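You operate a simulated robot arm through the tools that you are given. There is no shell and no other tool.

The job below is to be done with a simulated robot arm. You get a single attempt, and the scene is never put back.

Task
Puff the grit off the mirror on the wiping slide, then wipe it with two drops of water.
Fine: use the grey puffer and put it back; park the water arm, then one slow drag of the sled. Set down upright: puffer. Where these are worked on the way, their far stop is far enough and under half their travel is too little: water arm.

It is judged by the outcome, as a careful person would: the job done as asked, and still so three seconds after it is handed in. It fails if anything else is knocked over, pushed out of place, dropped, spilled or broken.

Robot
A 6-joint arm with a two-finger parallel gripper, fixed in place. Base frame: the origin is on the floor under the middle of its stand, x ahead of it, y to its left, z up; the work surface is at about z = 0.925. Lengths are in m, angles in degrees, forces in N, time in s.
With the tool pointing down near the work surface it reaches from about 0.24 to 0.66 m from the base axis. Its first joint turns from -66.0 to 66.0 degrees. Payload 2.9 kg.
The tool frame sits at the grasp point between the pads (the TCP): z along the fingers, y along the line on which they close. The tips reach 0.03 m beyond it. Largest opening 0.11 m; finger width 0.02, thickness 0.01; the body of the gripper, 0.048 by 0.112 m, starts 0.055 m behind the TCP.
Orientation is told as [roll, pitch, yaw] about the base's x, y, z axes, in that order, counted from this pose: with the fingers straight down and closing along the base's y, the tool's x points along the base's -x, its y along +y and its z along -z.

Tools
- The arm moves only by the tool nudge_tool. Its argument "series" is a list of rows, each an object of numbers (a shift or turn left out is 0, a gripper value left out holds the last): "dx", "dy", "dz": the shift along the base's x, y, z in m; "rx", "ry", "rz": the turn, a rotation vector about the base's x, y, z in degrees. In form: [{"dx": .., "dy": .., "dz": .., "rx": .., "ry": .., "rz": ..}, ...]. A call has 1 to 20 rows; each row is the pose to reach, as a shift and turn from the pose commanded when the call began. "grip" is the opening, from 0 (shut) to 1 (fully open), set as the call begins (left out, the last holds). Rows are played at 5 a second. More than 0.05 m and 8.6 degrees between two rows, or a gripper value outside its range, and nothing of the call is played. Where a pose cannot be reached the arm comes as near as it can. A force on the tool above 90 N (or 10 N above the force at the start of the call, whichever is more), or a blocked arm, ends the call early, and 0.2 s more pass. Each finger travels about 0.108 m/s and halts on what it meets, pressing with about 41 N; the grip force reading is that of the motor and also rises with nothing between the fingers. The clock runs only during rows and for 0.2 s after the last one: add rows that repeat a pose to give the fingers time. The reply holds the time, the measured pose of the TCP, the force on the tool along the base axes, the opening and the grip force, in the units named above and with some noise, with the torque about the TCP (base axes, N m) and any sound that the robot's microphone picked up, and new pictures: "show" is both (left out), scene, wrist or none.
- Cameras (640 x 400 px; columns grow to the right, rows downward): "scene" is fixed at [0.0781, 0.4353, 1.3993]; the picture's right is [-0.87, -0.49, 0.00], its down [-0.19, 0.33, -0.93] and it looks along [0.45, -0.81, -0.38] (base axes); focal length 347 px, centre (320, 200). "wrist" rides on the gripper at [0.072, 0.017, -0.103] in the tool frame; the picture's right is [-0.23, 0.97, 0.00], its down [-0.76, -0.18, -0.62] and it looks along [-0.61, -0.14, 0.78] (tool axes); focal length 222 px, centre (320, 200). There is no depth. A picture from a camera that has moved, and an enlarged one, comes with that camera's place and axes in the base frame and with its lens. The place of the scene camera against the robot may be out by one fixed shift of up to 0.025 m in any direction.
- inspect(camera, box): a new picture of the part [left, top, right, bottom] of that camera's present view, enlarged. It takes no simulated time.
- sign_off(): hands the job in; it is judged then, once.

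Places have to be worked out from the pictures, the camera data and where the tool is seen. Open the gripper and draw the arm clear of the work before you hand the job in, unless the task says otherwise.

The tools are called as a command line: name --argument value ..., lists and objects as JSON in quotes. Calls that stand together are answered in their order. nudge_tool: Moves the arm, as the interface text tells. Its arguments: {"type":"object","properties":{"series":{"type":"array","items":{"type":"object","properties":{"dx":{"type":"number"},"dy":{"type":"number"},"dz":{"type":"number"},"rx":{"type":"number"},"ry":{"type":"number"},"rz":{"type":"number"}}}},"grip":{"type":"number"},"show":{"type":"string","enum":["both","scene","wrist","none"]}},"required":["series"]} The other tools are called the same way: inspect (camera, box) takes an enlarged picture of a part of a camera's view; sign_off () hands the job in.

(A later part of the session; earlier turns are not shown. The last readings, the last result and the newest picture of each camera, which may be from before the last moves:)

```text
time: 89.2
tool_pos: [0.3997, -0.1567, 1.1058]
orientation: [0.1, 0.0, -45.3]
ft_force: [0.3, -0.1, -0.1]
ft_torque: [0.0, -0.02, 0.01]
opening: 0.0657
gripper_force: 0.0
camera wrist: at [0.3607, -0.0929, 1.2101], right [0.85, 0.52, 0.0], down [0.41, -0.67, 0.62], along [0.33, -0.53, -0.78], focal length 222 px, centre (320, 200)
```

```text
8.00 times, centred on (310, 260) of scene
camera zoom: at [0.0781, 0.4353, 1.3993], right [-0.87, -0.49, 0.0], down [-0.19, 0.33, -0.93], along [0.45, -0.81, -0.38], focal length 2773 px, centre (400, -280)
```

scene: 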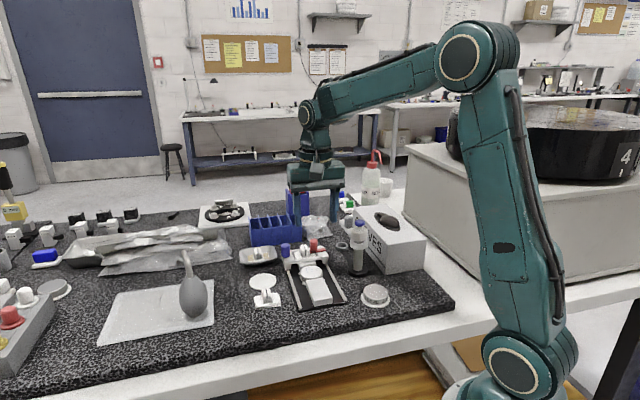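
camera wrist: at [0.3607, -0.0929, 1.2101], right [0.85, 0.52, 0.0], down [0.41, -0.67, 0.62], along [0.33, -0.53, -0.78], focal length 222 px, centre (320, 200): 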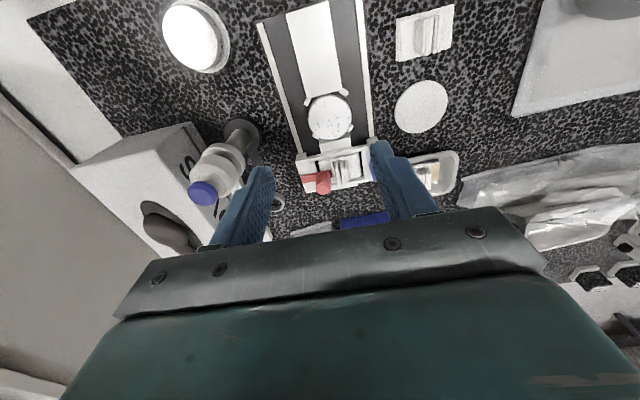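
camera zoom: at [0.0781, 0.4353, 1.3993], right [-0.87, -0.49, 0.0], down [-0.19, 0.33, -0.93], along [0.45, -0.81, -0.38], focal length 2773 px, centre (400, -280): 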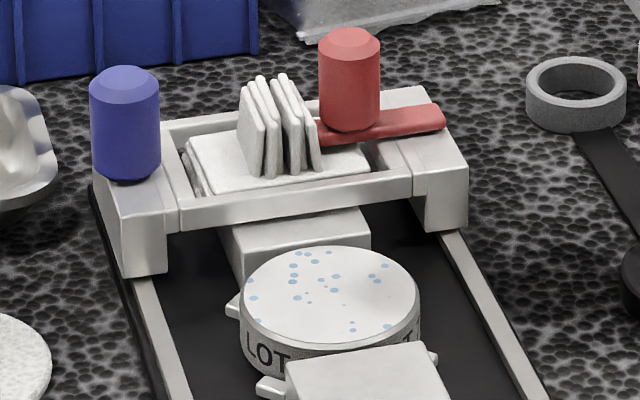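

The sled's blue knob is hidden behind a finger in this view. I'll shift over to see it clearly between the fingers.

nudge_tool --series '[{"dx": 0.02, "dy": 0.012}, {"dx": 0.04, "dy": 0.025}, {"dx": 0.05, "dy": 0.03}, {"dx": 0.05, "dy": 0.03}]' --grip 1.0 --show "wrist"

inspect --camera "wrist" --box '[230, 60, 410, 230]'

```text
time: 90.2
tool_pos: [0.4501, -0.1255, 1.106]
orientation: [0.0, 0.0, -45.3]
ft_force: [0.0, 0.3, -0.4]
ft_torque: [0.01, 0.0, -0.01]
opening: 0.1101
gripper_force: 0.1
camera wrist: at [0.4105, -0.063, 1.2098], right [0.85, 0.52, 0.0], down [0.41, -0.67, 0.62], along [0.33, -0.53, -0.78], focal length 222 px, centre (320, 200)
```

wrist: 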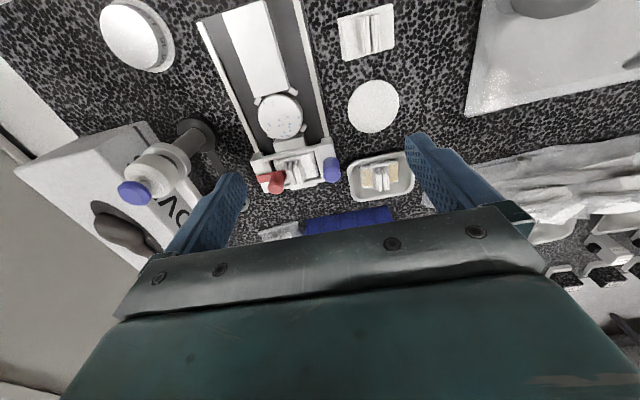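

```text
2.35 times, centred on (320, 145) of wrist
camera zoom: at [0.4105, -0.063, 1.2098], right [0.85, 0.52, 0.0], down [0.41, -0.67, 0.62], along [0.33, -0.53, -0.78], focal length 523 px, centre (320, 329)
```

zoom: 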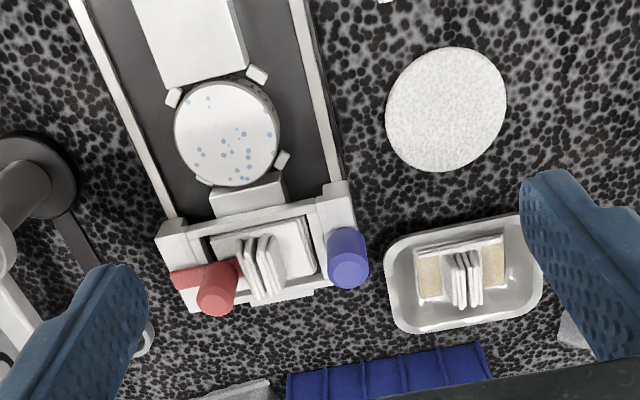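

Now I have the geometry: the sled spans 0.134–0.194 m along the slide axis, its blue knob is at (0.494, -0.172) with its top at about 0.992, and the mirror is ahead of it toward the near end. I'll rotate to yaw +45° so the fingers straddle the blue knob along the drag direction, hovering above it first.

nudge_tool --series '[{"dx": 0.004, "dy": -0.004, "rz": 7.5}, {"dx": 0.008, "dy": -0.008, "rz": 15}, {"dx": 0.012, "dy": -0.012, "rz": 22.5}, {"dx": 0.016, "dy": -0.016, "rz": 30}, {"dx": 0.02, "dy": -0.02, "rz": 37.5}, {"dx": 0.024, "dy": -0.024, "rz": 45}, {"dx": 0.028, "dy": -0.028, "rz": 52.5}, {"dx": 0.032, "dy": -0.032, "rz": 60}, {"dx": 0.036, "dy": -0.036, "rz": 67.5}, {"dx": 0.04, "dy": -0.04, "rz": 75}, {"dx": 0.042, "dy": -0.043, "rz": 82.5}, {"dx": 0.044, "dy": -0.046, "dz": -0.015, "rz": 90.3}, {"dx": 0.044, "dy": -0.046, "dz": -0.03, "rz": 90.3}]' --grip 0.45 --show "both"

inspect --camera "wrist" --box '[230, 60, 410, 240]'

```text
time: 93.0
tool_pos: [0.4938, -0.174, 1.0755]
orientation: [0.0, 0.1, 45.2]
ft_force: [-0.5, 1.0, -0.3]
ft_torque: [-0.03, 0.04, 0.02]
opening: 0.0497
gripper_force: 0.0
camera wrist: at [0.43, -0.2126, 1.1792], right [-0.53, 0.85, 0.0], down [0.66, 0.41, 0.62], along [0.53, 0.33, -0.78], focal length 222 px, centre (320, 200)
```

scene: 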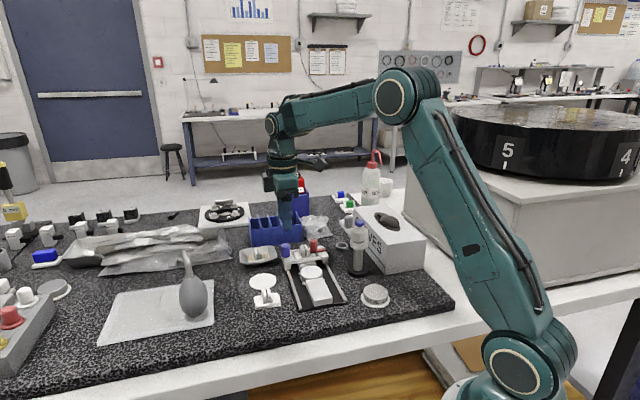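
wrist: 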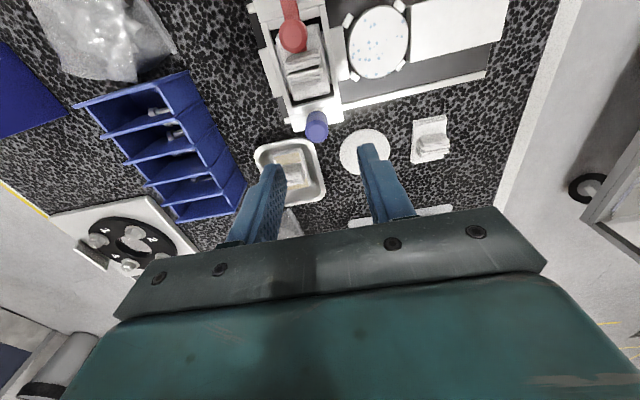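

```text
2.22 times, centred on (320, 150) of wrist
camera zoom: at [0.43, -0.2126, 1.1792], right [-0.53, 0.85, 0.0], down [0.66, 0.41, 0.62], along [0.53, 0.33, -0.78], focal length 494 px, centre (320, 311)
```

zoom: 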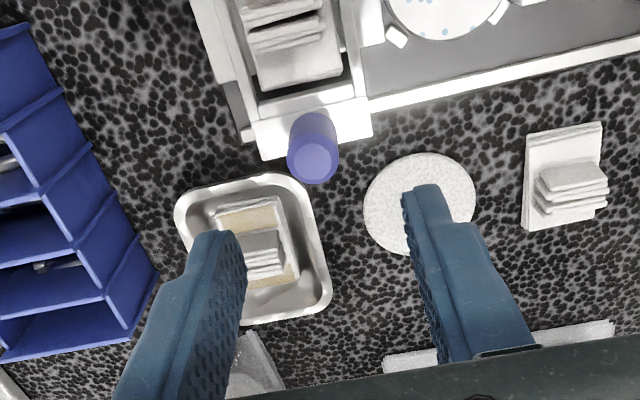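

The knob is at (0.495, -0.1735), right under the TCP. Descending to straddle it just above the sled's body.

nudge_tool --series '[{"dx": 0.001, "dy": 0.0, "dz": -0.025}, {"dx": 0.001, "dy": 0.0, "dz": -0.05}, {"dx": 0.001, "dy": 0.0, "dz": -0.068}, {"dx": 0.001, "dy": 0.0, "dz": -0.076}, {"dx": 0.001, "dy": 0.0, "dz": -0.076}]' --show "both"

inspect --camera "wrist" --box '[230, 60, 410, 240]'

inspect --camera "scene" --box '[265, 225, 345, 305]'

```text
time: 94.2
tool_pos: [0.4949, -0.1735, 0.9993]
orientation: [0.0, 0.0, 45.0]
ft_force: [0.8, 0.2, -0.3]
ft_torque: [-0.01, -0.03, -0.02]
opening: 0.0493
gripper_force: 0.0
camera wrist: at [0.4306, -0.2124, 1.1035], right [-0.53, 0.85, 0.0], down [0.66, 0.41, 0.62], along [0.53, 0.33, -0.78], focal length 222 px, centre (320, 200)
```

scene: 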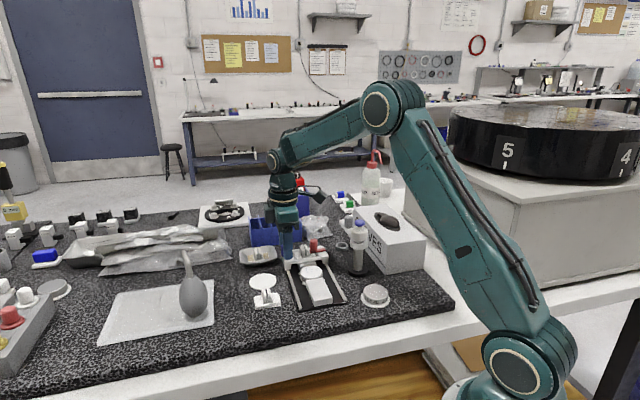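
wrist: 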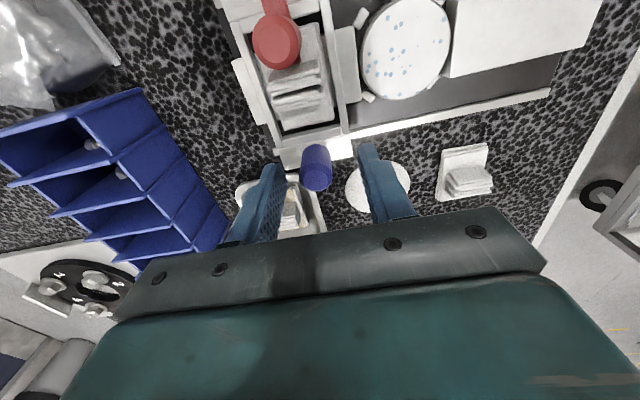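

```text
2.22 times, centred on (320, 150) of wrist
camera zoom: at [0.4306, -0.2124, 1.1035], right [-0.53, 0.85, 0.0], down [0.66, 0.41, 0.62], along [0.53, 0.33, -0.78], focal length 494 px, centre (320, 311)
```

zoom: 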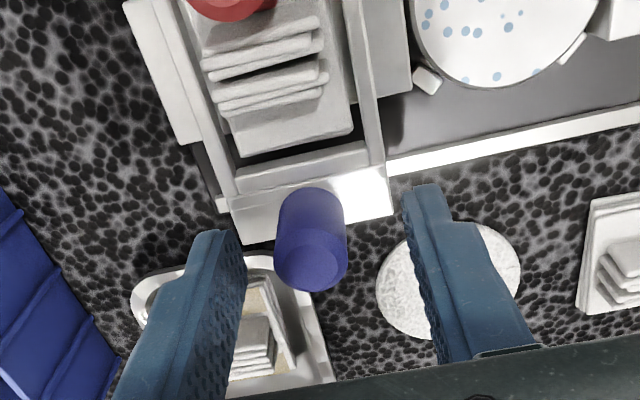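

```text
5.00 times, centred on (305, 265) of scene
camera zoom: at [0.0781, 0.4353, 1.3993], right [-0.87, -0.49, 0.0], down [-0.19, 0.33, -0.93], along [0.45, -0.81, -0.38], focal length 1733 px, centre (395, -125)
```

zoom: 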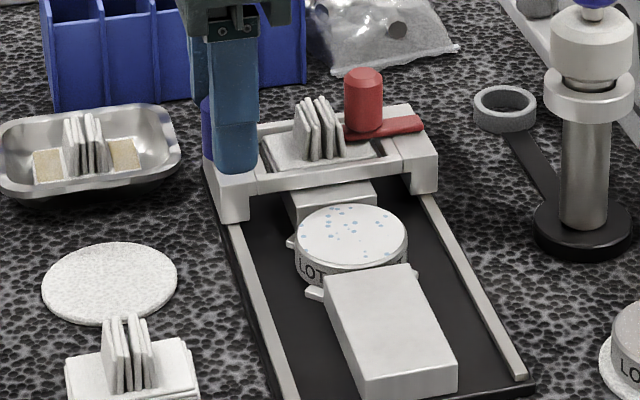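

Straddled. I'll narrow the fingers around the knob, then make a very gentle first nudge toward the near end to confirm the sled moves freely.

nudge_tool --series '[{"dx": 0.0}, {"dx": 0.0}, {"dx": 0.0}]' --grip 0.25 --show "none"

nudge_tool --series '[{"dx": -0.001, "dy": 0.001}, {"dx": -0.002, "dy": 0.002}, {"dx": -0.003, "dy": 0.003}, {"dx": -0.004, "dy": 0.004}]' --show "wrist"

inspect --camera "scene" --box '[280, 235, 340, 285]'

```text
time: 95.0
tool_pos: [0.4942, -0.1731, 0.9986]
orientation: [0.0, 0.0, 45.1]
ft_force: [1.0, -0.5, 0.0]
ft_torque: [-0.02, 0.03, 0.0]
opening: 0.0272
gripper_force: 0.0
```

```text
time: 96.0
tool_pos: [0.4907, -0.1696, 1.0007]
orientation: [-0.1, 0.0, 45.0]
ft_force: [2.5, -4.1, 0.2]
ft_torque: [-0.04, -0.07, 0.01]
opening: 0.0298
gripper_force: 3.1
camera wrist: at [0.4266, -0.2085, 1.1039], right [-0.53, 0.85, 0.0], down [0.66, 0.41, 0.62], along [0.53, 0.33, -0.78], focal length 222 px, centre (320, 200)
```

wrist: 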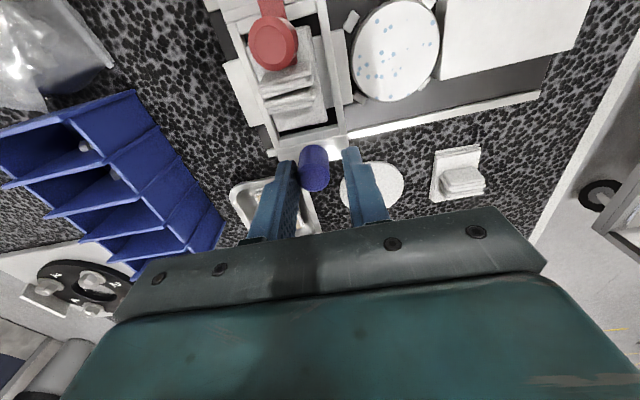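

```text
8.00 times, centred on (310, 260) of scene
camera zoom: at [0.0782, 0.4352, 1.3993], right [-0.87, -0.49, 0.0], down [-0.19, 0.33, -0.93], along [0.45, -0.81, -0.38], focal length 2773 px, centre (400, -280)
```

zoom: 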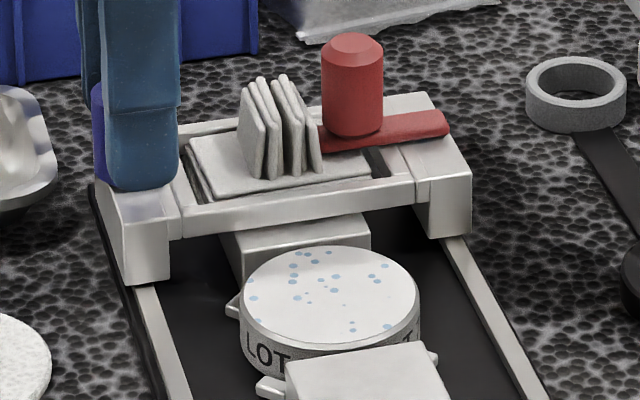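

The bridge did move (about 5 N of friction), which confirms it's the sled and that it's free. But with the fingers closing along the drag direction they act springy, so I'll re-grip across the knob for a stiff, smooth pull: open, lift, and rotate back to yaw -45°.

nudge_tool --series '[{"dx": 0.0015, "dy": -0.0015}, {"dx": 0.0015, "dy": -0.0015}, {"dz": 0.025}, {"dz": 0.05}, {"dz": 0.075}, {"dz": 0.075, "rz": -7.5}, {"dz": 0.075, "rz": -15}, {"dz": 0.075, "rz": -22.5}, {"dz": 0.075, "rz": -30}, {"dz": 0.075, "rz": -37.5}, {"dz": 0.075, "rz": -45}, {"dz": 0.075, "rz": -52.5}, {"dz": 0.075, "rz": -60}, {"dz": 0.075, "rz": -67.5}, {"dz": 0.075, "rz": -75}, {"dz": 0.075, "rz": -82.5}, {"dz": 0.075, "rz": -90}, {"dz": 0.075, "rz": -90}]' --grip 0.45 --show "both"

inspect --camera "wrist" --box '[230, 60, 410, 240]'

inspect --camera "scene" --box '[280, 235, 340, 285]'

```text
time: 99.8
tool_pos: [0.4906, -0.1696, 1.0753]
orientation: [0.0, 0.1, -45.1]
ft_force: [0.0, -0.7, 0.4]
ft_torque: [0.02, 0.03, -0.04]
opening: 0.0494
gripper_force: 0.1
camera wrist: at [0.4506, -0.1057, 1.1786], right [0.85, 0.53, 0.0], down [0.41, -0.66, 0.62], along [0.33, -0.53, -0.78], focal length 222 px, centre (320, 200)
```

scene: 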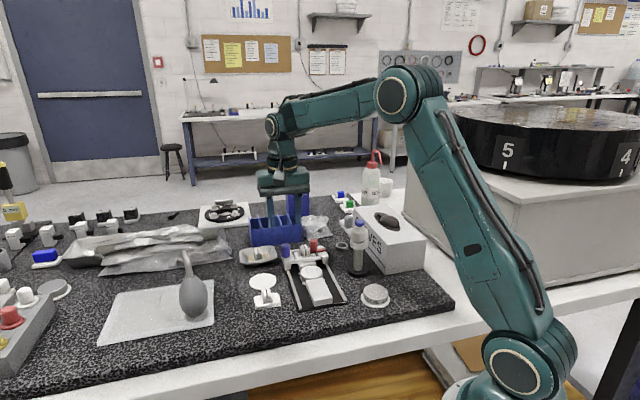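
wrist: 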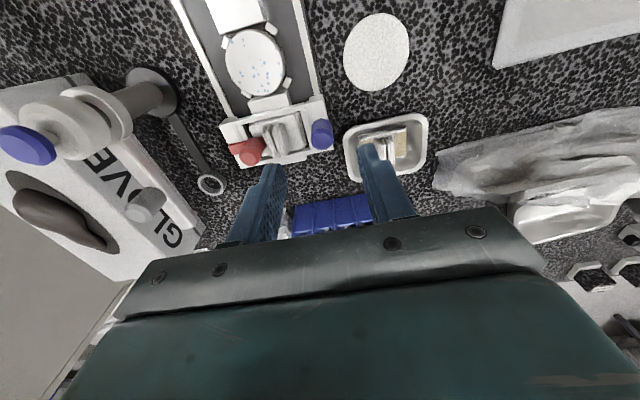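

```text
2.22 times, centred on (320, 150) of wrist
camera zoom: at [0.4506, -0.1057, 1.1786], right [0.85, 0.53, 0.0], down [0.41, -0.66, 0.62], along [0.33, -0.53, -0.78], focal length 494 px, centre (320, 311)
```

zoom: 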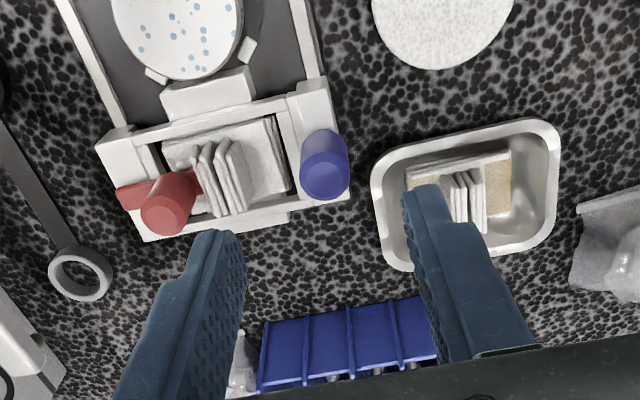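

```text
8.00 times, centred on (310, 260) of scene
camera zoom: at [0.0781, 0.4353, 1.3993], right [-0.87, -0.49, 0.0], down [-0.19, 0.33, -0.93], along [0.45, -0.81, -0.38], focal length 2773 px, centre (400, -280)
```

zoom: 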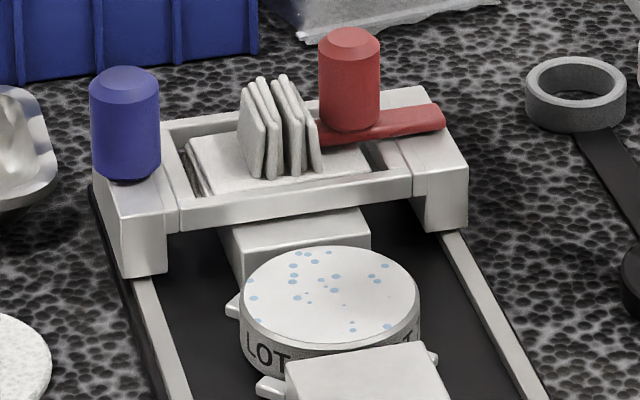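

The sled sprang back to its home position after that light nudge, so it needs a firmer, steadier pull. I'll grip its blue knob across the slide direction; the knob is centred at about (0.4945, -0.173).

nudge_tool --series '[{"dx": 0.0036, "dy": -0.0035}, {"dx": 0.0036, "dy": -0.0035, "dz": -0.025}, {"dx": 0.0036, "dy": -0.0035, "dz": -0.05}, {"dx": 0.0036, "dy": -0.0035, "dz": -0.068}, {"dx": 0.0036, "dy": -0.0035, "dz": -0.076}, {"dx": 0.0036, "dy": -0.0035, "dz": -0.076}]' --grip 0.34 --show "wrist"

inspect --camera "wrist" --box '[230, 60, 410, 240]'

inspect --camera "scene" --box '[270, 225, 340, 285]'

```text
time: 101.2
tool_pos: [0.494, -0.1727, 0.9992]
orientation: [0.0, 0.0, -45.1]
ft_force: [-0.2, -0.4, 0.4]
ft_torque: [0.04, -0.03, -0.02]
opening: 0.0372
gripper_force: 0.0
camera wrist: at [0.454, -0.1098, 1.1025], right [0.85, 0.53, 0.0], down [0.41, -0.66, 0.62], along [0.33, -0.53, -0.78], focal length 222 px, centre (320, 200)
```

wrist: 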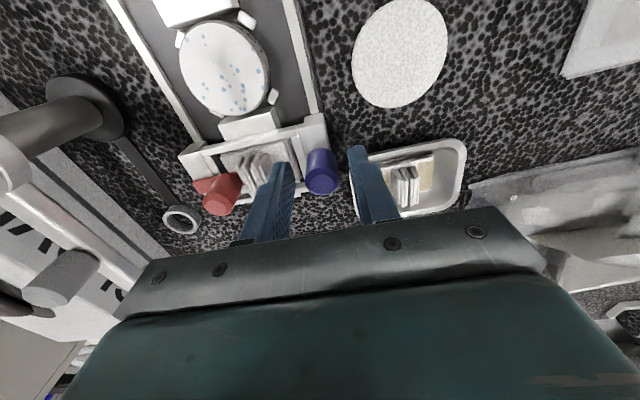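

```text
2.22 times, centred on (320, 150) of wrist
camera zoom: at [0.454, -0.1098, 1.1025], right [0.85, 0.53, 0.0], down [0.41, -0.66, 0.62], along [0.33, -0.53, -0.78], focal length 494 px, centre (320, 311)
```

zoom: 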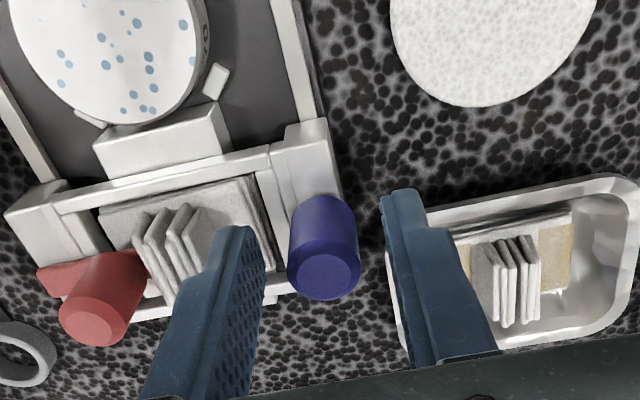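

```text
6.67 times, centred on (305, 255) of scene
camera zoom: at [0.0781, 0.4353, 1.3993], right [-0.87, -0.49, 0.0], down [-0.19, 0.33, -0.93], along [0.45, -0.81, -0.38], focal length 2311 px, centre (420, -167)
```

zoom: 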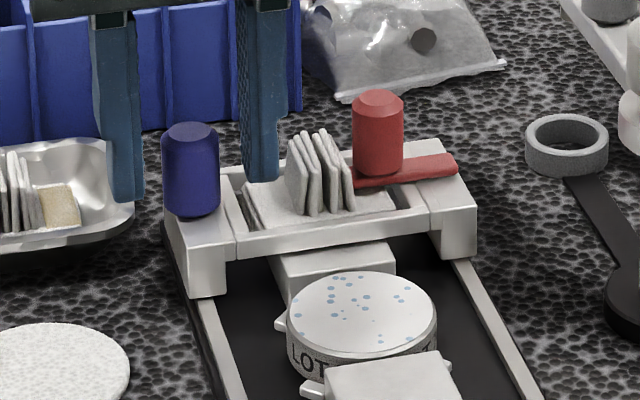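

Good alignment. Closing on the knob now.

nudge_tool --series '[{"dx": 0.0}, {"dx": 0.0}, {"dx": 0.0}]' --grip 0.1 --show "wrist"

inspect --camera "wrist" --box '[230, 60, 410, 240]'

```text
time: 102.0
tool_pos: [0.4941, -0.1735, 0.9982]
orientation: [0.0, 0.1, -44.9]
ft_force: [2.9, 2.2, -4.0]
ft_torque: [0.21, -0.59, 0.03]
opening: 0.0206
gripper_force: 44.5
camera wrist: at [0.4541, -0.1096, 1.1026], right [0.85, 0.53, 0.0], down [0.41, -0.66, 0.62], along [0.33, -0.53, -0.78], focal length 222 px, centre (320, 200)
```

wrist: 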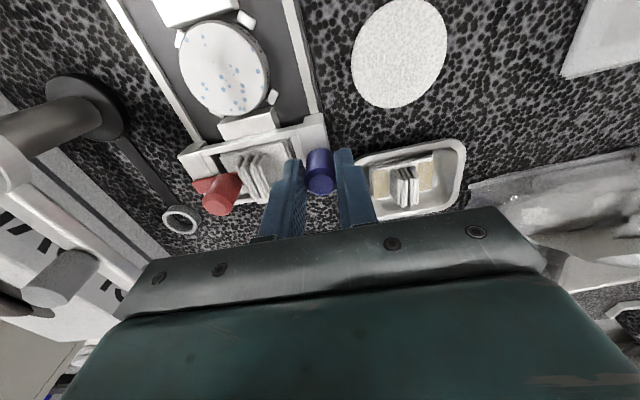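

```text
2.22 times, centred on (320, 150) of wrist
camera zoom: at [0.4541, -0.1096, 1.1026], right [0.85, 0.53, 0.0], down [0.41, -0.66, 0.62], along [0.33, -0.53, -0.78], focal length 494 px, centre (320, 311)
```

zoom: 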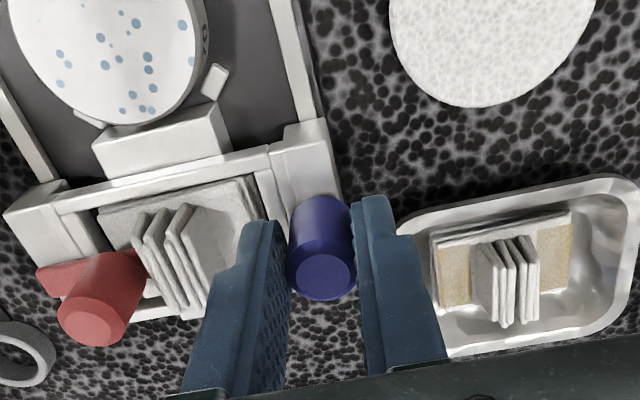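

Firm grip on the knob. I'll start the pull very slowly (about 7 mm/s) for the first centimetre, watching the force.

nudge_tool --series '[{"dx": -0.001, "dy": 0.001}, {"dx": -0.002, "dy": 0.002}, {"dx": -0.003, "dy": 0.003}, {"dx": -0.004, "dy": 0.004}, {"dx": -0.005, "dy": 0.005}]' --show "none"

inspect --camera "scene" --box '[270, 225, 340, 285]'

```text
time: 103.2
tool_pos: [0.4889, -0.1676, 0.9997]
orientation: [0.0, 0.0, -45.0]
ft_force: [3.4, 1.6, -7.2]
ft_torque: [-0.31, -1.17, -0.01]
opening: 0.0204
gripper_force: 45.2
```

```text
6.67 times, centred on (305, 255) of scene
camera zoom: at [0.0782, 0.4353, 1.3993], right [-0.87, -0.49, 0.0], down [-0.19, 0.33, -0.93], along [0.45, -0.81, -0.38], focal length 2311 px, centre (420, -167)
```

zoom: 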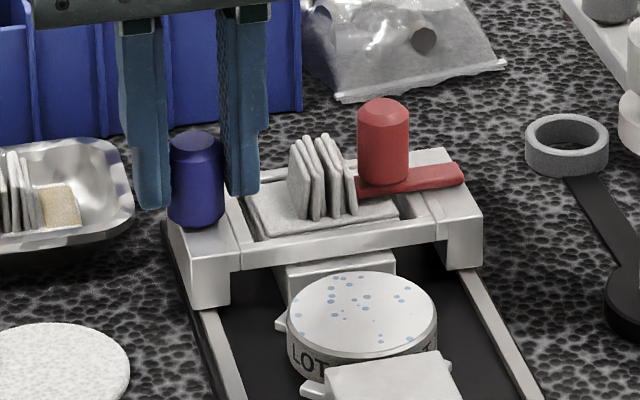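

The sled slides smoothly with the gripper, with very little force along the track, and the tissue comes along with it. I'll continue slowly to just short of the mirror.

nudge_tool --series '[{"dx": -0.0014, "dy": 0.0014}, {"dx": -0.0028, "dy": 0.0028}, {"dx": -0.0042, "dy": 0.0042}, {"dx": -0.0056, "dy": 0.0056}, {"dx": -0.007, "dy": 0.007}]' --show "none"

inspect --camera "scene" --box '[270, 225, 340, 285]'

inspect --camera "wrist" --box '[180, 20, 400, 230]'

```text
time: 104.4
tool_pos: [0.4811, -0.1612, 0.9982]
orientation: [0.1, 0.1, -44.9]
ft_force: [4.1, 1.4, -6.1]
ft_torque: [0.23, -0.65, 0.02]
opening: 0.02
gripper_force: 44.6
```

```text
6.67 times, centred on (305, 255) of scene
camera zoom: at [0.0783, 0.4353, 1.3993], right [-0.87, -0.49, 0.0], down [-0.19, 0.33, -0.93], along [0.45, -0.81, -0.38], focal length 2311 px, centre (420, -167)
```

zoom: 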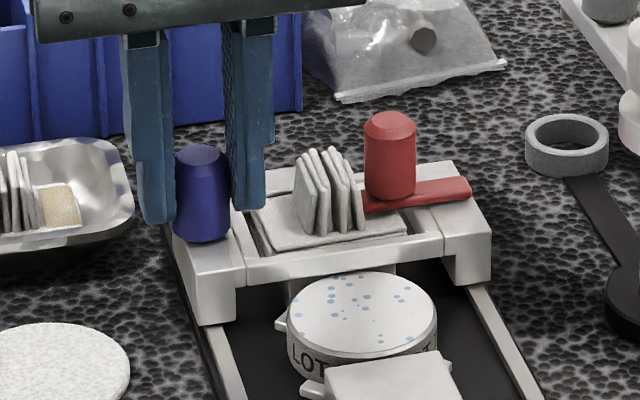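

```text
1.90 times, centred on (290, 125) of wrist
camera zoom: at [0.4418, -0.0973, 1.1026], right [0.85, 0.53, 0.0], down [0.41, -0.66, 0.62], along [0.33, -0.53, -0.78], focal length 423 px, centre (377, 343)
```

zoom: 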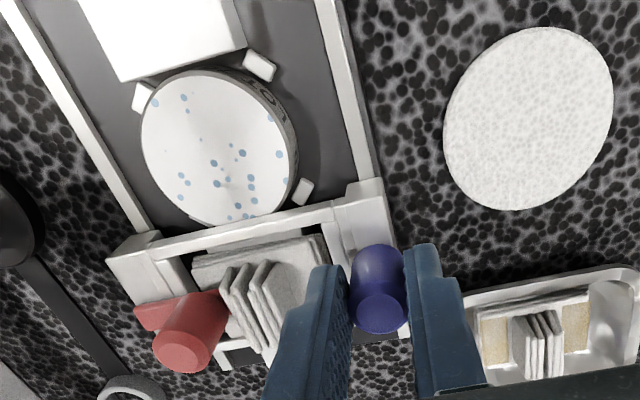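

The tissue is just short of the mirror's edge. Now the one slow, continuous drag across the mirror: 90 mm at about 2.3 cm/s in a single motion.

nudge_tool --series '[{"dx": -0.0032, "dy": 0.0032}, {"dx": -0.0064, "dy": 0.0064}, {"dx": -0.0096, "dy": 0.0096}, {"dx": -0.0128, "dy": 0.0128}, {"dx": -0.016, "dy": 0.016}, {"dx": -0.0192, "dy": 0.0192}, {"dx": -0.0224, "dy": 0.0224}, {"dx": -0.0256, "dy": 0.0256}, {"dx": -0.0288, "dy": 0.0288}, {"dx": -0.032, "dy": 0.032}, {"dx": -0.0352, "dy": 0.0352}, {"dx": -0.0384, "dy": 0.0384}, {"dx": -0.0416, "dy": 0.0416}, {"dx": -0.0448, "dy": 0.0448}, {"dx": -0.048, "dy": 0.048}, {"dx": -0.0512, "dy": 0.0512}, {"dx": -0.0544, "dy": 0.0544}, {"dx": -0.0576, "dy": 0.0576}, {"dx": -0.0608, "dy": 0.0608}, {"dx": -0.064, "dy": 0.064}]' --show "both"

inspect --camera "scene" --box '[270, 225, 370, 315]'

inspect --camera "wrist" --box '[180, 20, 400, 230]'

```text
time: 108.6
tool_pos: [0.416, -0.0968, 0.9985]
orientation: [0.0, 0.0, -44.9]
ft_force: [2.0, -0.2, -10.9]
ft_torque: [0.38, -0.4, -0.06]
opening: 0.0206
gripper_force: 45.7
camera wrist: at [0.3778, -0.0333, 1.1027], right [0.85, 0.53, 0.0], down [0.41, -0.66, 0.62], along [0.33, -0.53, -0.78], focal length 222 px, centre (320, 200)
```

scene: 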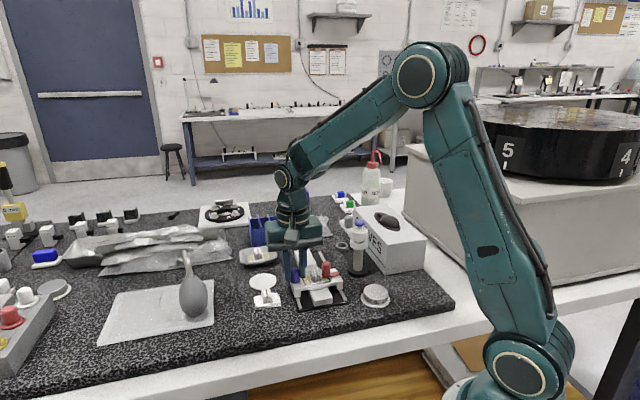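
wrist: 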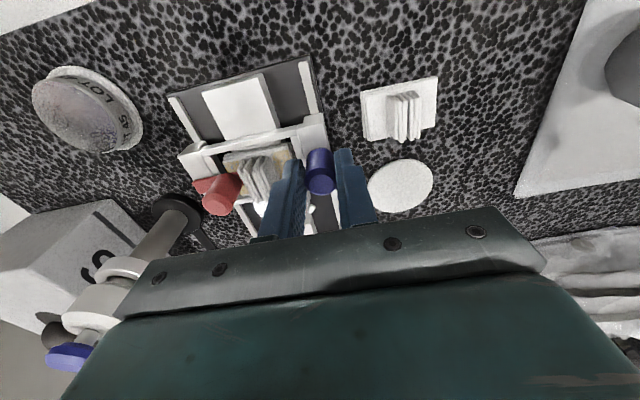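

```text
4.44 times, centred on (320, 270) of scene
camera zoom: at [0.0783, 0.4352, 1.3993], right [-0.87, -0.49, 0.0], down [-0.19, 0.33, -0.93], along [0.45, -0.81, -0.38], focal length 1540 px, centre (320, -111)
```

zoom: 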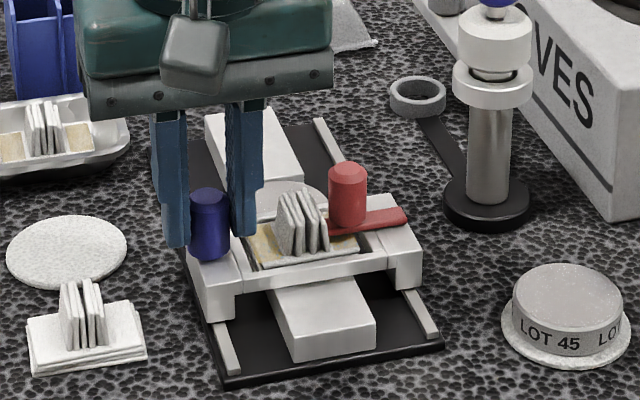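

```text
1.90 times, centred on (290, 125) of wrist
camera zoom: at [0.3778, -0.0333, 1.1027], right [0.85, 0.53, 0.0], down [0.41, -0.66, 0.62], along [0.33, -0.53, -0.78], focal length 423 px, centre (377, 343)
```

zoom: 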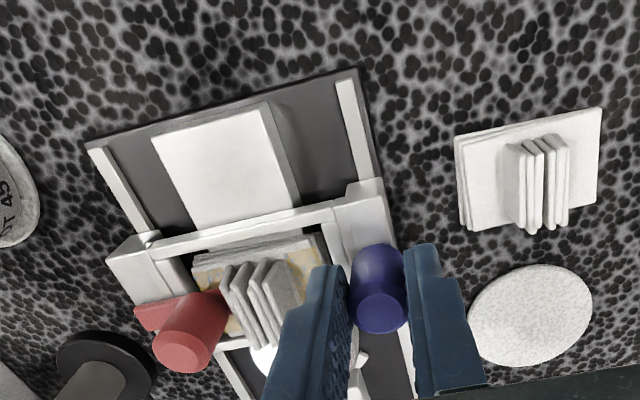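

The tissue has crossed the mirror and picked up the residue, and the sled has a little more track left. I'll continue slowly in the same direction toward its end stop.

nudge_tool --series '[{"dx": -0.0014, "dy": 0.0014}, {"dx": -0.0028, "dy": 0.0028}, {"dx": -0.0042, "dy": 0.0042}, {"dx": -0.0056, "dy": 0.0056}, {"dx": -0.007, "dy": 0.007}]' --show "none"

inspect --camera "scene" --box '[280, 235, 350, 315]'

inspect --camera "wrist" --box '[180, 20, 400, 230]'

```text
time: 109.8
tool_pos: [0.4109, -0.0898, 0.9985]
orientation: [-0.1, 0.0, -45.0]
ft_force: [1.9, -0.6, -17.9]
ft_torque: [0.3, -0.65, 0.01]
opening: 0.0203
gripper_force: 45.6
```

```text
5.00 times, centred on (315, 275) of scene
camera zoom: at [0.0784, 0.4353, 1.3993], right [-0.87, -0.49, 0.0], down [-0.19, 0.33, -0.93], along [0.45, -0.81, -0.38], focal length 1733 px, centre (345, -175)
```

zoom: 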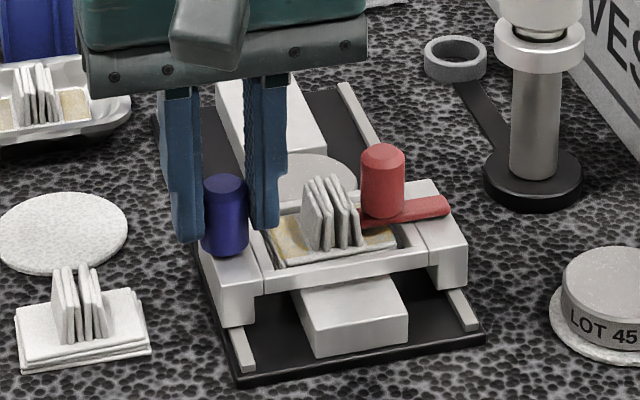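

```text
1.90 times, centred on (290, 125) of wrist
camera zoom: at [0.3708, -0.0262, 1.1027], right [0.85, 0.53, 0.0], down [0.41, -0.66, 0.62], along [0.33, -0.53, -0.78], focal length 423 px, centre (377, 343)
```

zoom: 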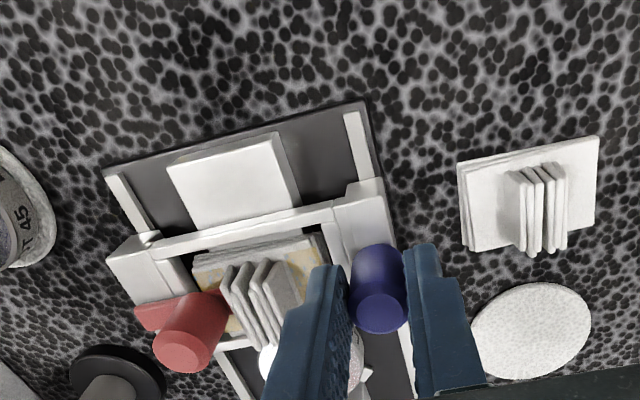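

Still moving freely along the track; there's a slight vertical pull, so I'll lower the command by 1.5 mm while continuing to the end stop.

nudge_tool --series '[{"dx": -0.0012, "dy": 0.0012, "dz": -0.0004}, {"dx": -0.0024, "dy": 0.0024, "dz": -0.0008}, {"dx": -0.0036, "dy": 0.0036, "dz": -0.0012}, {"dx": -0.0048, "dy": 0.0048, "dz": -0.0015}]' --show "none"

inspect --camera "scene" --box '[280, 235, 350, 315]'

```text
time: 110.8
tool_pos: [0.4061, -0.0861, 0.9981]
orientation: [0.0, -0.1, -45.0]
ft_force: [-1.7, -1.8, 13.9]
ft_torque: [0.47, 1.25, -0.06]
opening: 0.0206
gripper_force: 45.3
```

```text
5.00 times, centred on (315, 275) of scene
camera zoom: at [0.0779, 0.4353, 1.3993], right [-0.87, -0.49, 0.0], down [-0.19, 0.33, -0.93], along [0.45, -0.81, -0.38], focal length 1733 px, centre (345, -175)
```

zoom: 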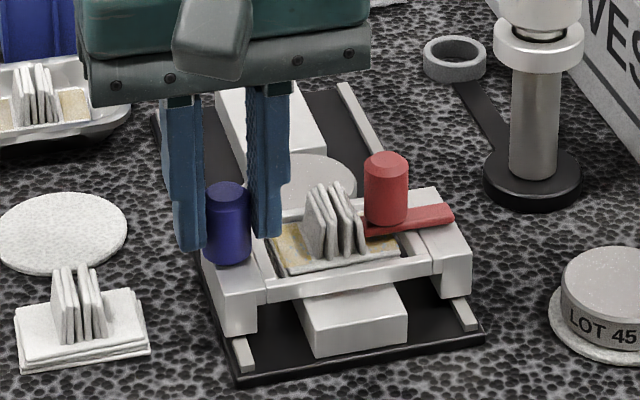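

nudge_tool --series '[{"dx": -0.001, "dy": 0.001, "dz": 0.0007}, {"dx": -0.002, "dy": 0.002, "dz": 0.0007}, {"dx": -0.003, "dy": 0.003, "dz": 0.0007}]' --show "none"

inspect --camera "scene" --box '[280, 235, 350, 315]'

inspect --camera "scene" --box '[305, 255, 340, 280]'

```text
time: 111.6
tool_pos: [0.4024, -0.0822, 0.9981]
orientation: [0.0, -0.1, -44.9]
ft_force: [-5.9, 1.3, 21.2]
ft_torque: [-0.71, 0.01, -0.06]
opening: 0.0203
gripper_force: 44.9
```

```text
5.00 times, centred on (315, 275) of scene
camera zoom: at [0.0777, 0.4354, 1.3993], right [-0.87, -0.49, 0.0], down [-0.19, 0.33, -0.93], along [0.46, -0.81, -0.38], focal length 1733 px, centre (345, -175)
```

zoom: 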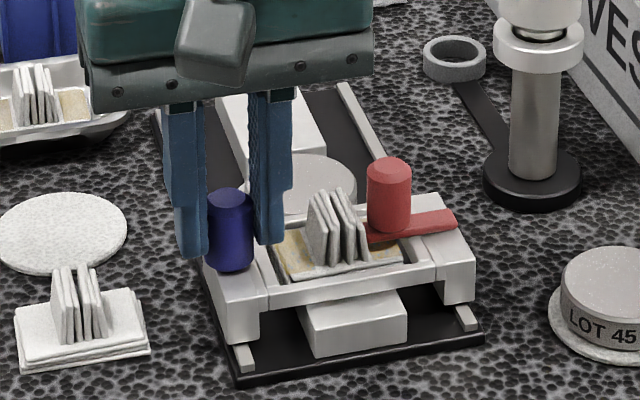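

```text
16.00 times, centred on (322, 268) of scene
camera zoom: at [0.0777, 0.4354, 1.3993], right [-0.87, -0.49, 0.0], down [-0.19, 0.33, -0.93], along [0.46, -0.81, -0.38], focal length 5546 px, centre (280, -880)
```

zoom: 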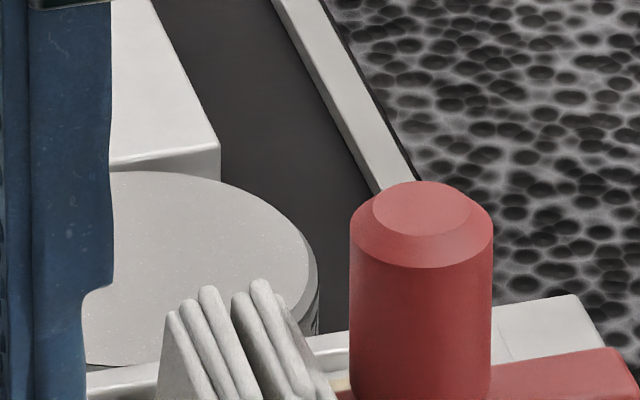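

The mirror now shows a clean reflective surface with no droplets. There's some vertical binding, so I'll ease up 1 mm and go forward a touch to see if the end stop is here.

nudge_tool --series '[{"dx": -0.0007, "dy": 0.0007, "dz": 0.0005}, {"dx": -0.0014, "dy": 0.0014, "dz": 0.001}]' --show "none"

inspect --camera "scene" --box '[280, 235, 350, 315]'

```text
time: 112.2
tool_pos: [0.4027, -0.0806, 0.9982]
orientation: [-0.1, -0.1, -45.0]
ft_force: [7.2, -4.3, 5.5]
ft_torque: [-0.21, 0.37, 0.05]
opening: 0.0204
gripper_force: 44.6
```

```text
5.00 times, centred on (315, 275) of scene
camera zoom: at [0.0782, 0.4352, 1.3993], right [-0.87, -0.49, 0.0], down [-0.19, 0.33, -0.93], along [0.45, -0.81, -0.38], focal length 1733 px, centre (345, -175)
```

zoom: 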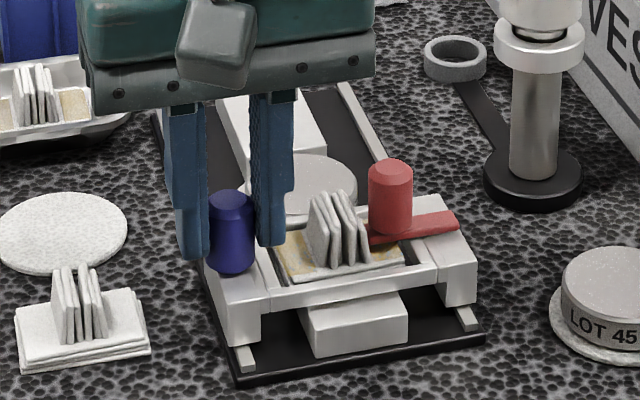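

nudge_tool --series '[{"dx": -0.0008, "dy": 0.0008, "dz": 0.0003}]' --show "none"

```text
time: 112.6
tool_pos: [0.4018, -0.0795, 0.998]
orientation: [-0.1, -0.3, -45.1]
ft_force: [18.9, -10.9, -7.0]
ft_torque: [0.04, 0.51, 0.0]
opening: 0.0208
gripper_force: 45.0
```

The end stop is confirmed: 21 N along the track. I'll relax that pressure by about 1.4 mm, then open the fingers and lift away.

nudge_tool --series '[{"dx": 0.0009, "dy": -0.0009}]' --show "none"

nudge_tool --series '[{"dx": 0.0}, {"dx": 0.0}, {"dz": 0.02}, {"dz": 0.05}, {"dz": 0.085}]' --grip 0.34 --show "both"

inspect --camera "scene" --box '[270, 225, 370, 315]'

inspect --camera "wrist" --box '[200, 60, 420, 240]'

```text
time: 113.0
tool_pos: [0.402, -0.0806, 0.9986]
orientation: [-0.1, -0.1, -45.0]
ft_force: [13.6, -5.8, -8.7]
ft_torque: [-1.34, -0.79, -0.01]
opening: 0.0204
gripper_force: 45.1
```

```text
time: 114.2
tool_pos: [0.4006, -0.0802, 1.0855]
orientation: [-0.1, 0.0, -45.0]
ft_force: [0.4, -0.4, 0.9]
ft_torque: [0.01, -0.04, 0.0]
opening: 0.0373
gripper_force: 0.1
camera wrist: at [0.3616, -0.0169, 1.1888], right [0.85, 0.53, 0.0], down [0.41, -0.66, 0.62], along [0.33, -0.53, -0.78], focal length 222 px, centre (320, 200)
```

scene: 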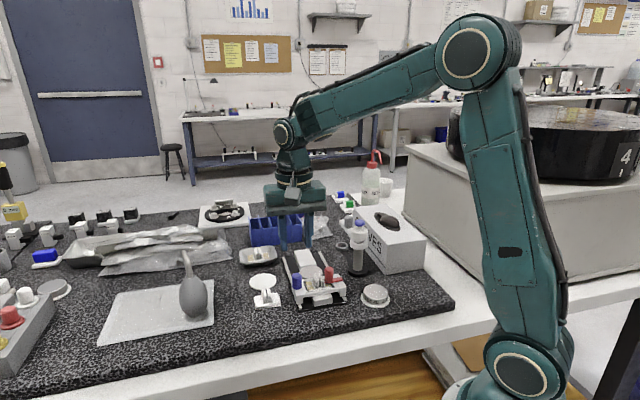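
wrist: 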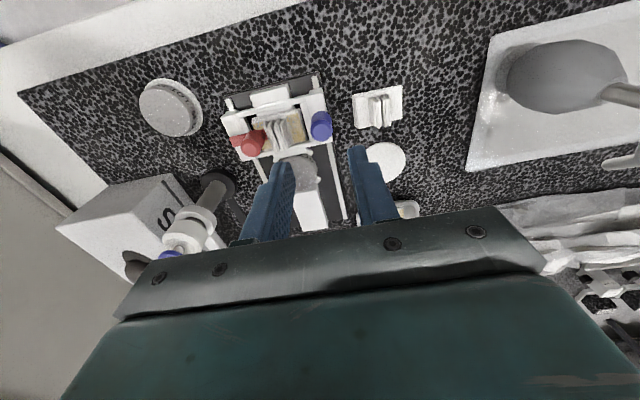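

```text
4.44 times, centred on (320, 270) of scene
camera zoom: at [0.0781, 0.4353, 1.3993], right [-0.87, -0.49, 0.0], down [-0.19, 0.33, -0.93], along [0.45, -0.81, -0.38], focal length 1540 px, centre (320, -111)
```

zoom: 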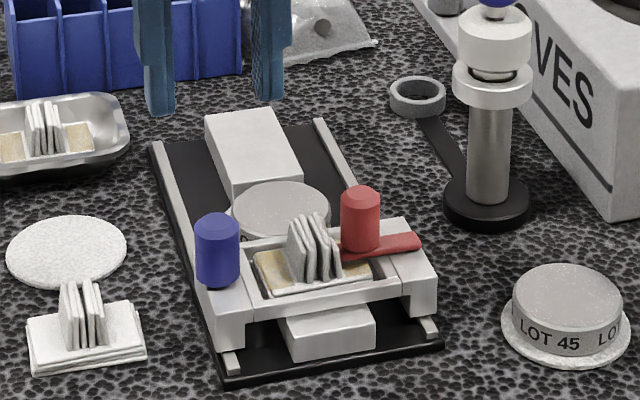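

```text
2.22 times, centred on (310, 150) of wrist
camera zoom: at [0.3616, -0.0169, 1.1888], right [0.85, 0.53, 0.0], down [0.41, -0.66, 0.62], along [0.33, -0.53, -0.78], focal length 494 px, centre (342, 311)
```

zoom: 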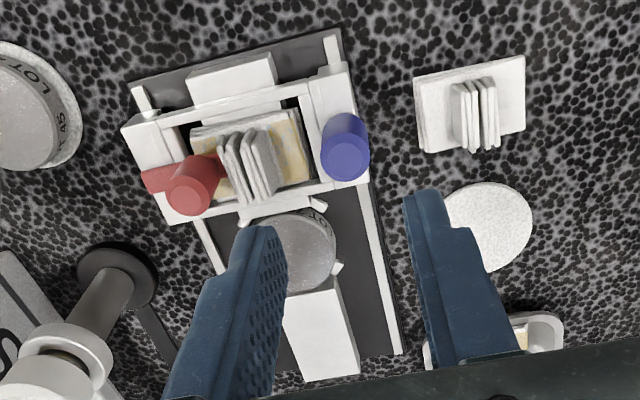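

The sled rests at its near stop, the tray hasn't shifted, and the mirror is clear. I'll open the gripper, draw the arm back, and do a final check of everything.

nudge_tool --series '[{"dx": -0.015, "dy": 0.01, "dz": 0.01}, {"dx": -0.035, "dy": 0.03, "dz": 0.02}, {"dx": -0.06, "dy": 0.055, "dz": 0.03}, {"dx": -0.08, "dy": 0.08, "dz": 0.035}, {"dx": -0.08, "dy": 0.1, "dz": 0.035}, {"dx": -0.08, "dy": 0.1, "dz": 0.035}]' --grip 1.0 --show "both"

inspect --camera "scene" --box '[290, 240, 340, 290]'

inspect --camera "scene" --box '[90, 220, 270, 350]'

inspect --camera "scene" --box '[260, 190, 400, 310]'

```text
time: 115.6
tool_pos: [0.3226, 0.0199, 1.1204]
orientation: [0.0, 0.0, -45.0]
ft_force: [0.5, 0.2, 0.1]
ft_torque: [-0.01, -0.02, -0.04]
opening: 0.1101
gripper_force: 0.0
camera wrist: at [0.2813, 0.0836, 1.2235], right [0.85, 0.53, 0.0], down [0.41, -0.66, 0.62], along [0.33, -0.53, -0.78], focal length 222 px, centre (320, 200)
```

scene: 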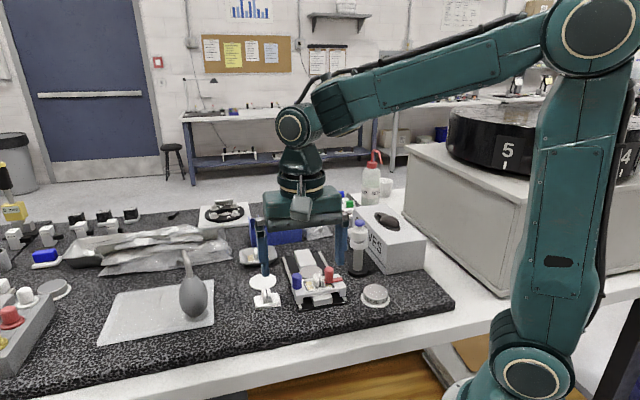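
wrist: 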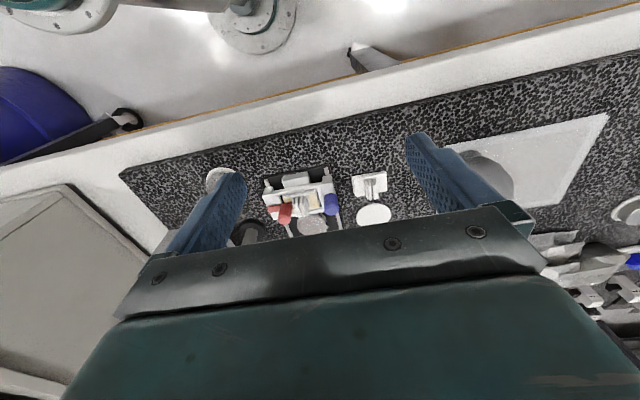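

```text
8.00 times, centred on (315, 265) of scene
camera zoom: at [0.0781, 0.4353, 1.3993], right [-0.87, -0.49, 0.0], down [-0.19, 0.33, -0.93], along [0.45, -0.81, -0.38], focal length 2773 px, centre (360, -320)
```

zoom: 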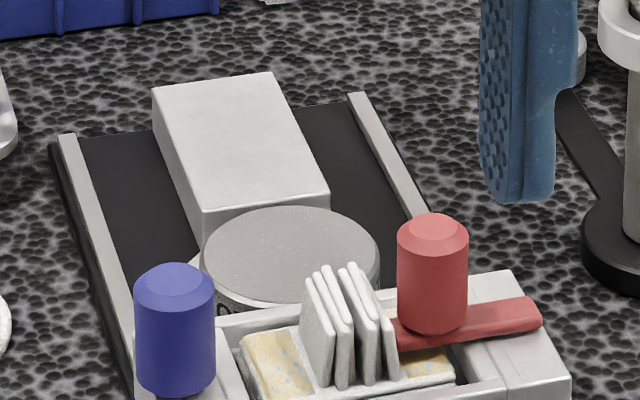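

```text
3.08 times, centred on (180, 285) of scene
camera zoom: at [0.0781, 0.4353, 1.3993], right [-0.87, -0.49, 0.0], down [-0.19, 0.33, -0.93], along [0.45, -0.81, -0.38], focal length 1066 px, centre (751, -62)
```

zoom: 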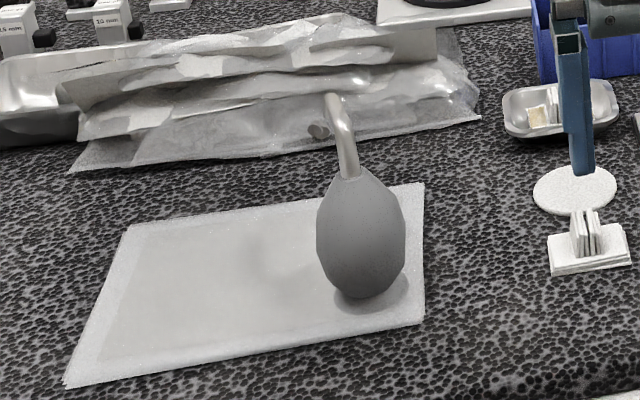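

```text
3.33 times, centred on (330, 250) of scene
camera zoom: at [0.0781, 0.4353, 1.3993], right [-0.87, -0.49, 0.0], down [-0.19, 0.33, -0.93], along [0.45, -0.81, -0.38], focal length 1155 px, centre (287, 33)
```

zoom: 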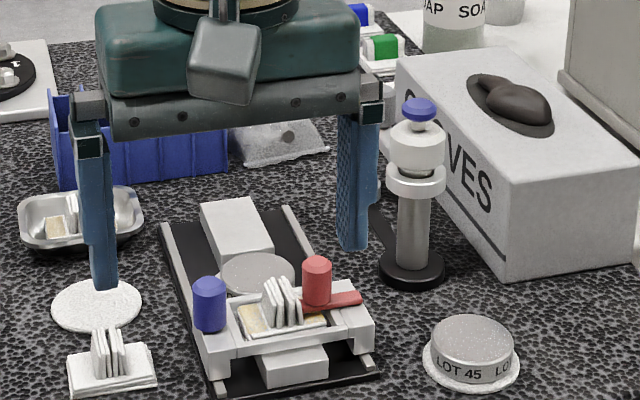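

inspect --camera "scene" --box '[298, 258, 326, 280]'

inspect --camera "scene" --box '[360, 280, 392, 305]'

inspect --camera "wrist" --box '[255, 160, 395, 245]'

```text
16.00 times, centred on (312, 269) of scene
camera zoom: at [0.0781, 0.4353, 1.3993], right [-0.87, -0.49, 0.0], down [-0.19, 0.33, -0.93], along [0.45, -0.81, -0.38], focal length 5546 px, centre (448, -904)
```

zoom: 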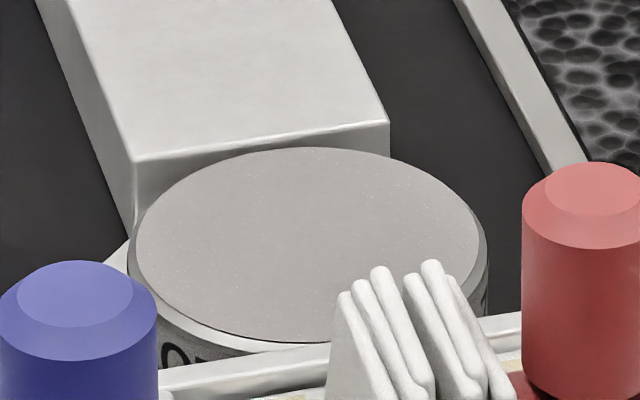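

```text
16.00 times, centred on (376, 292) of scene
camera zoom: at [0.0781, 0.4353, 1.3993], right [-0.87, -0.49, 0.0], down [-0.19, 0.33, -0.93], along [0.45, -0.81, -0.38], focal length 5546 px, centre (-576, -1280)
```

zoom: 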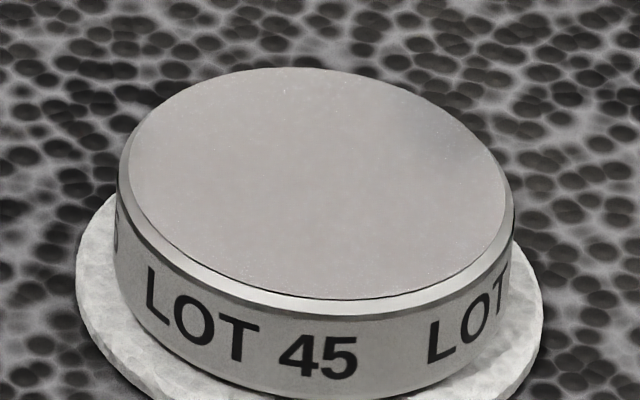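

```text
4.57 times, centred on (325, 202) of wrist
camera zoom: at [0.2813, 0.0836, 1.2235], right [0.85, 0.53, 0.0], down [0.41, -0.66, 0.62], along [0.33, -0.53, -0.78], focal length 1015 px, centre (297, 189)
```

zoom: 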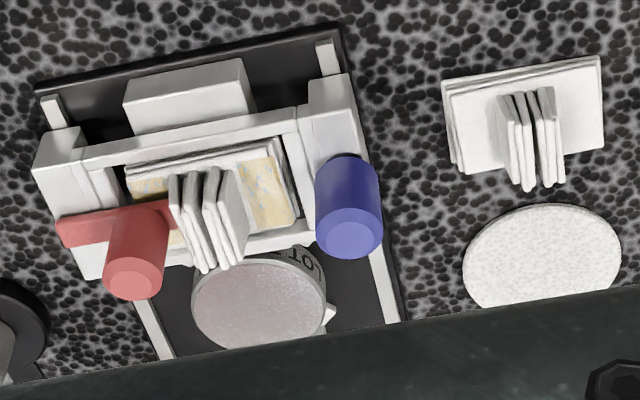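

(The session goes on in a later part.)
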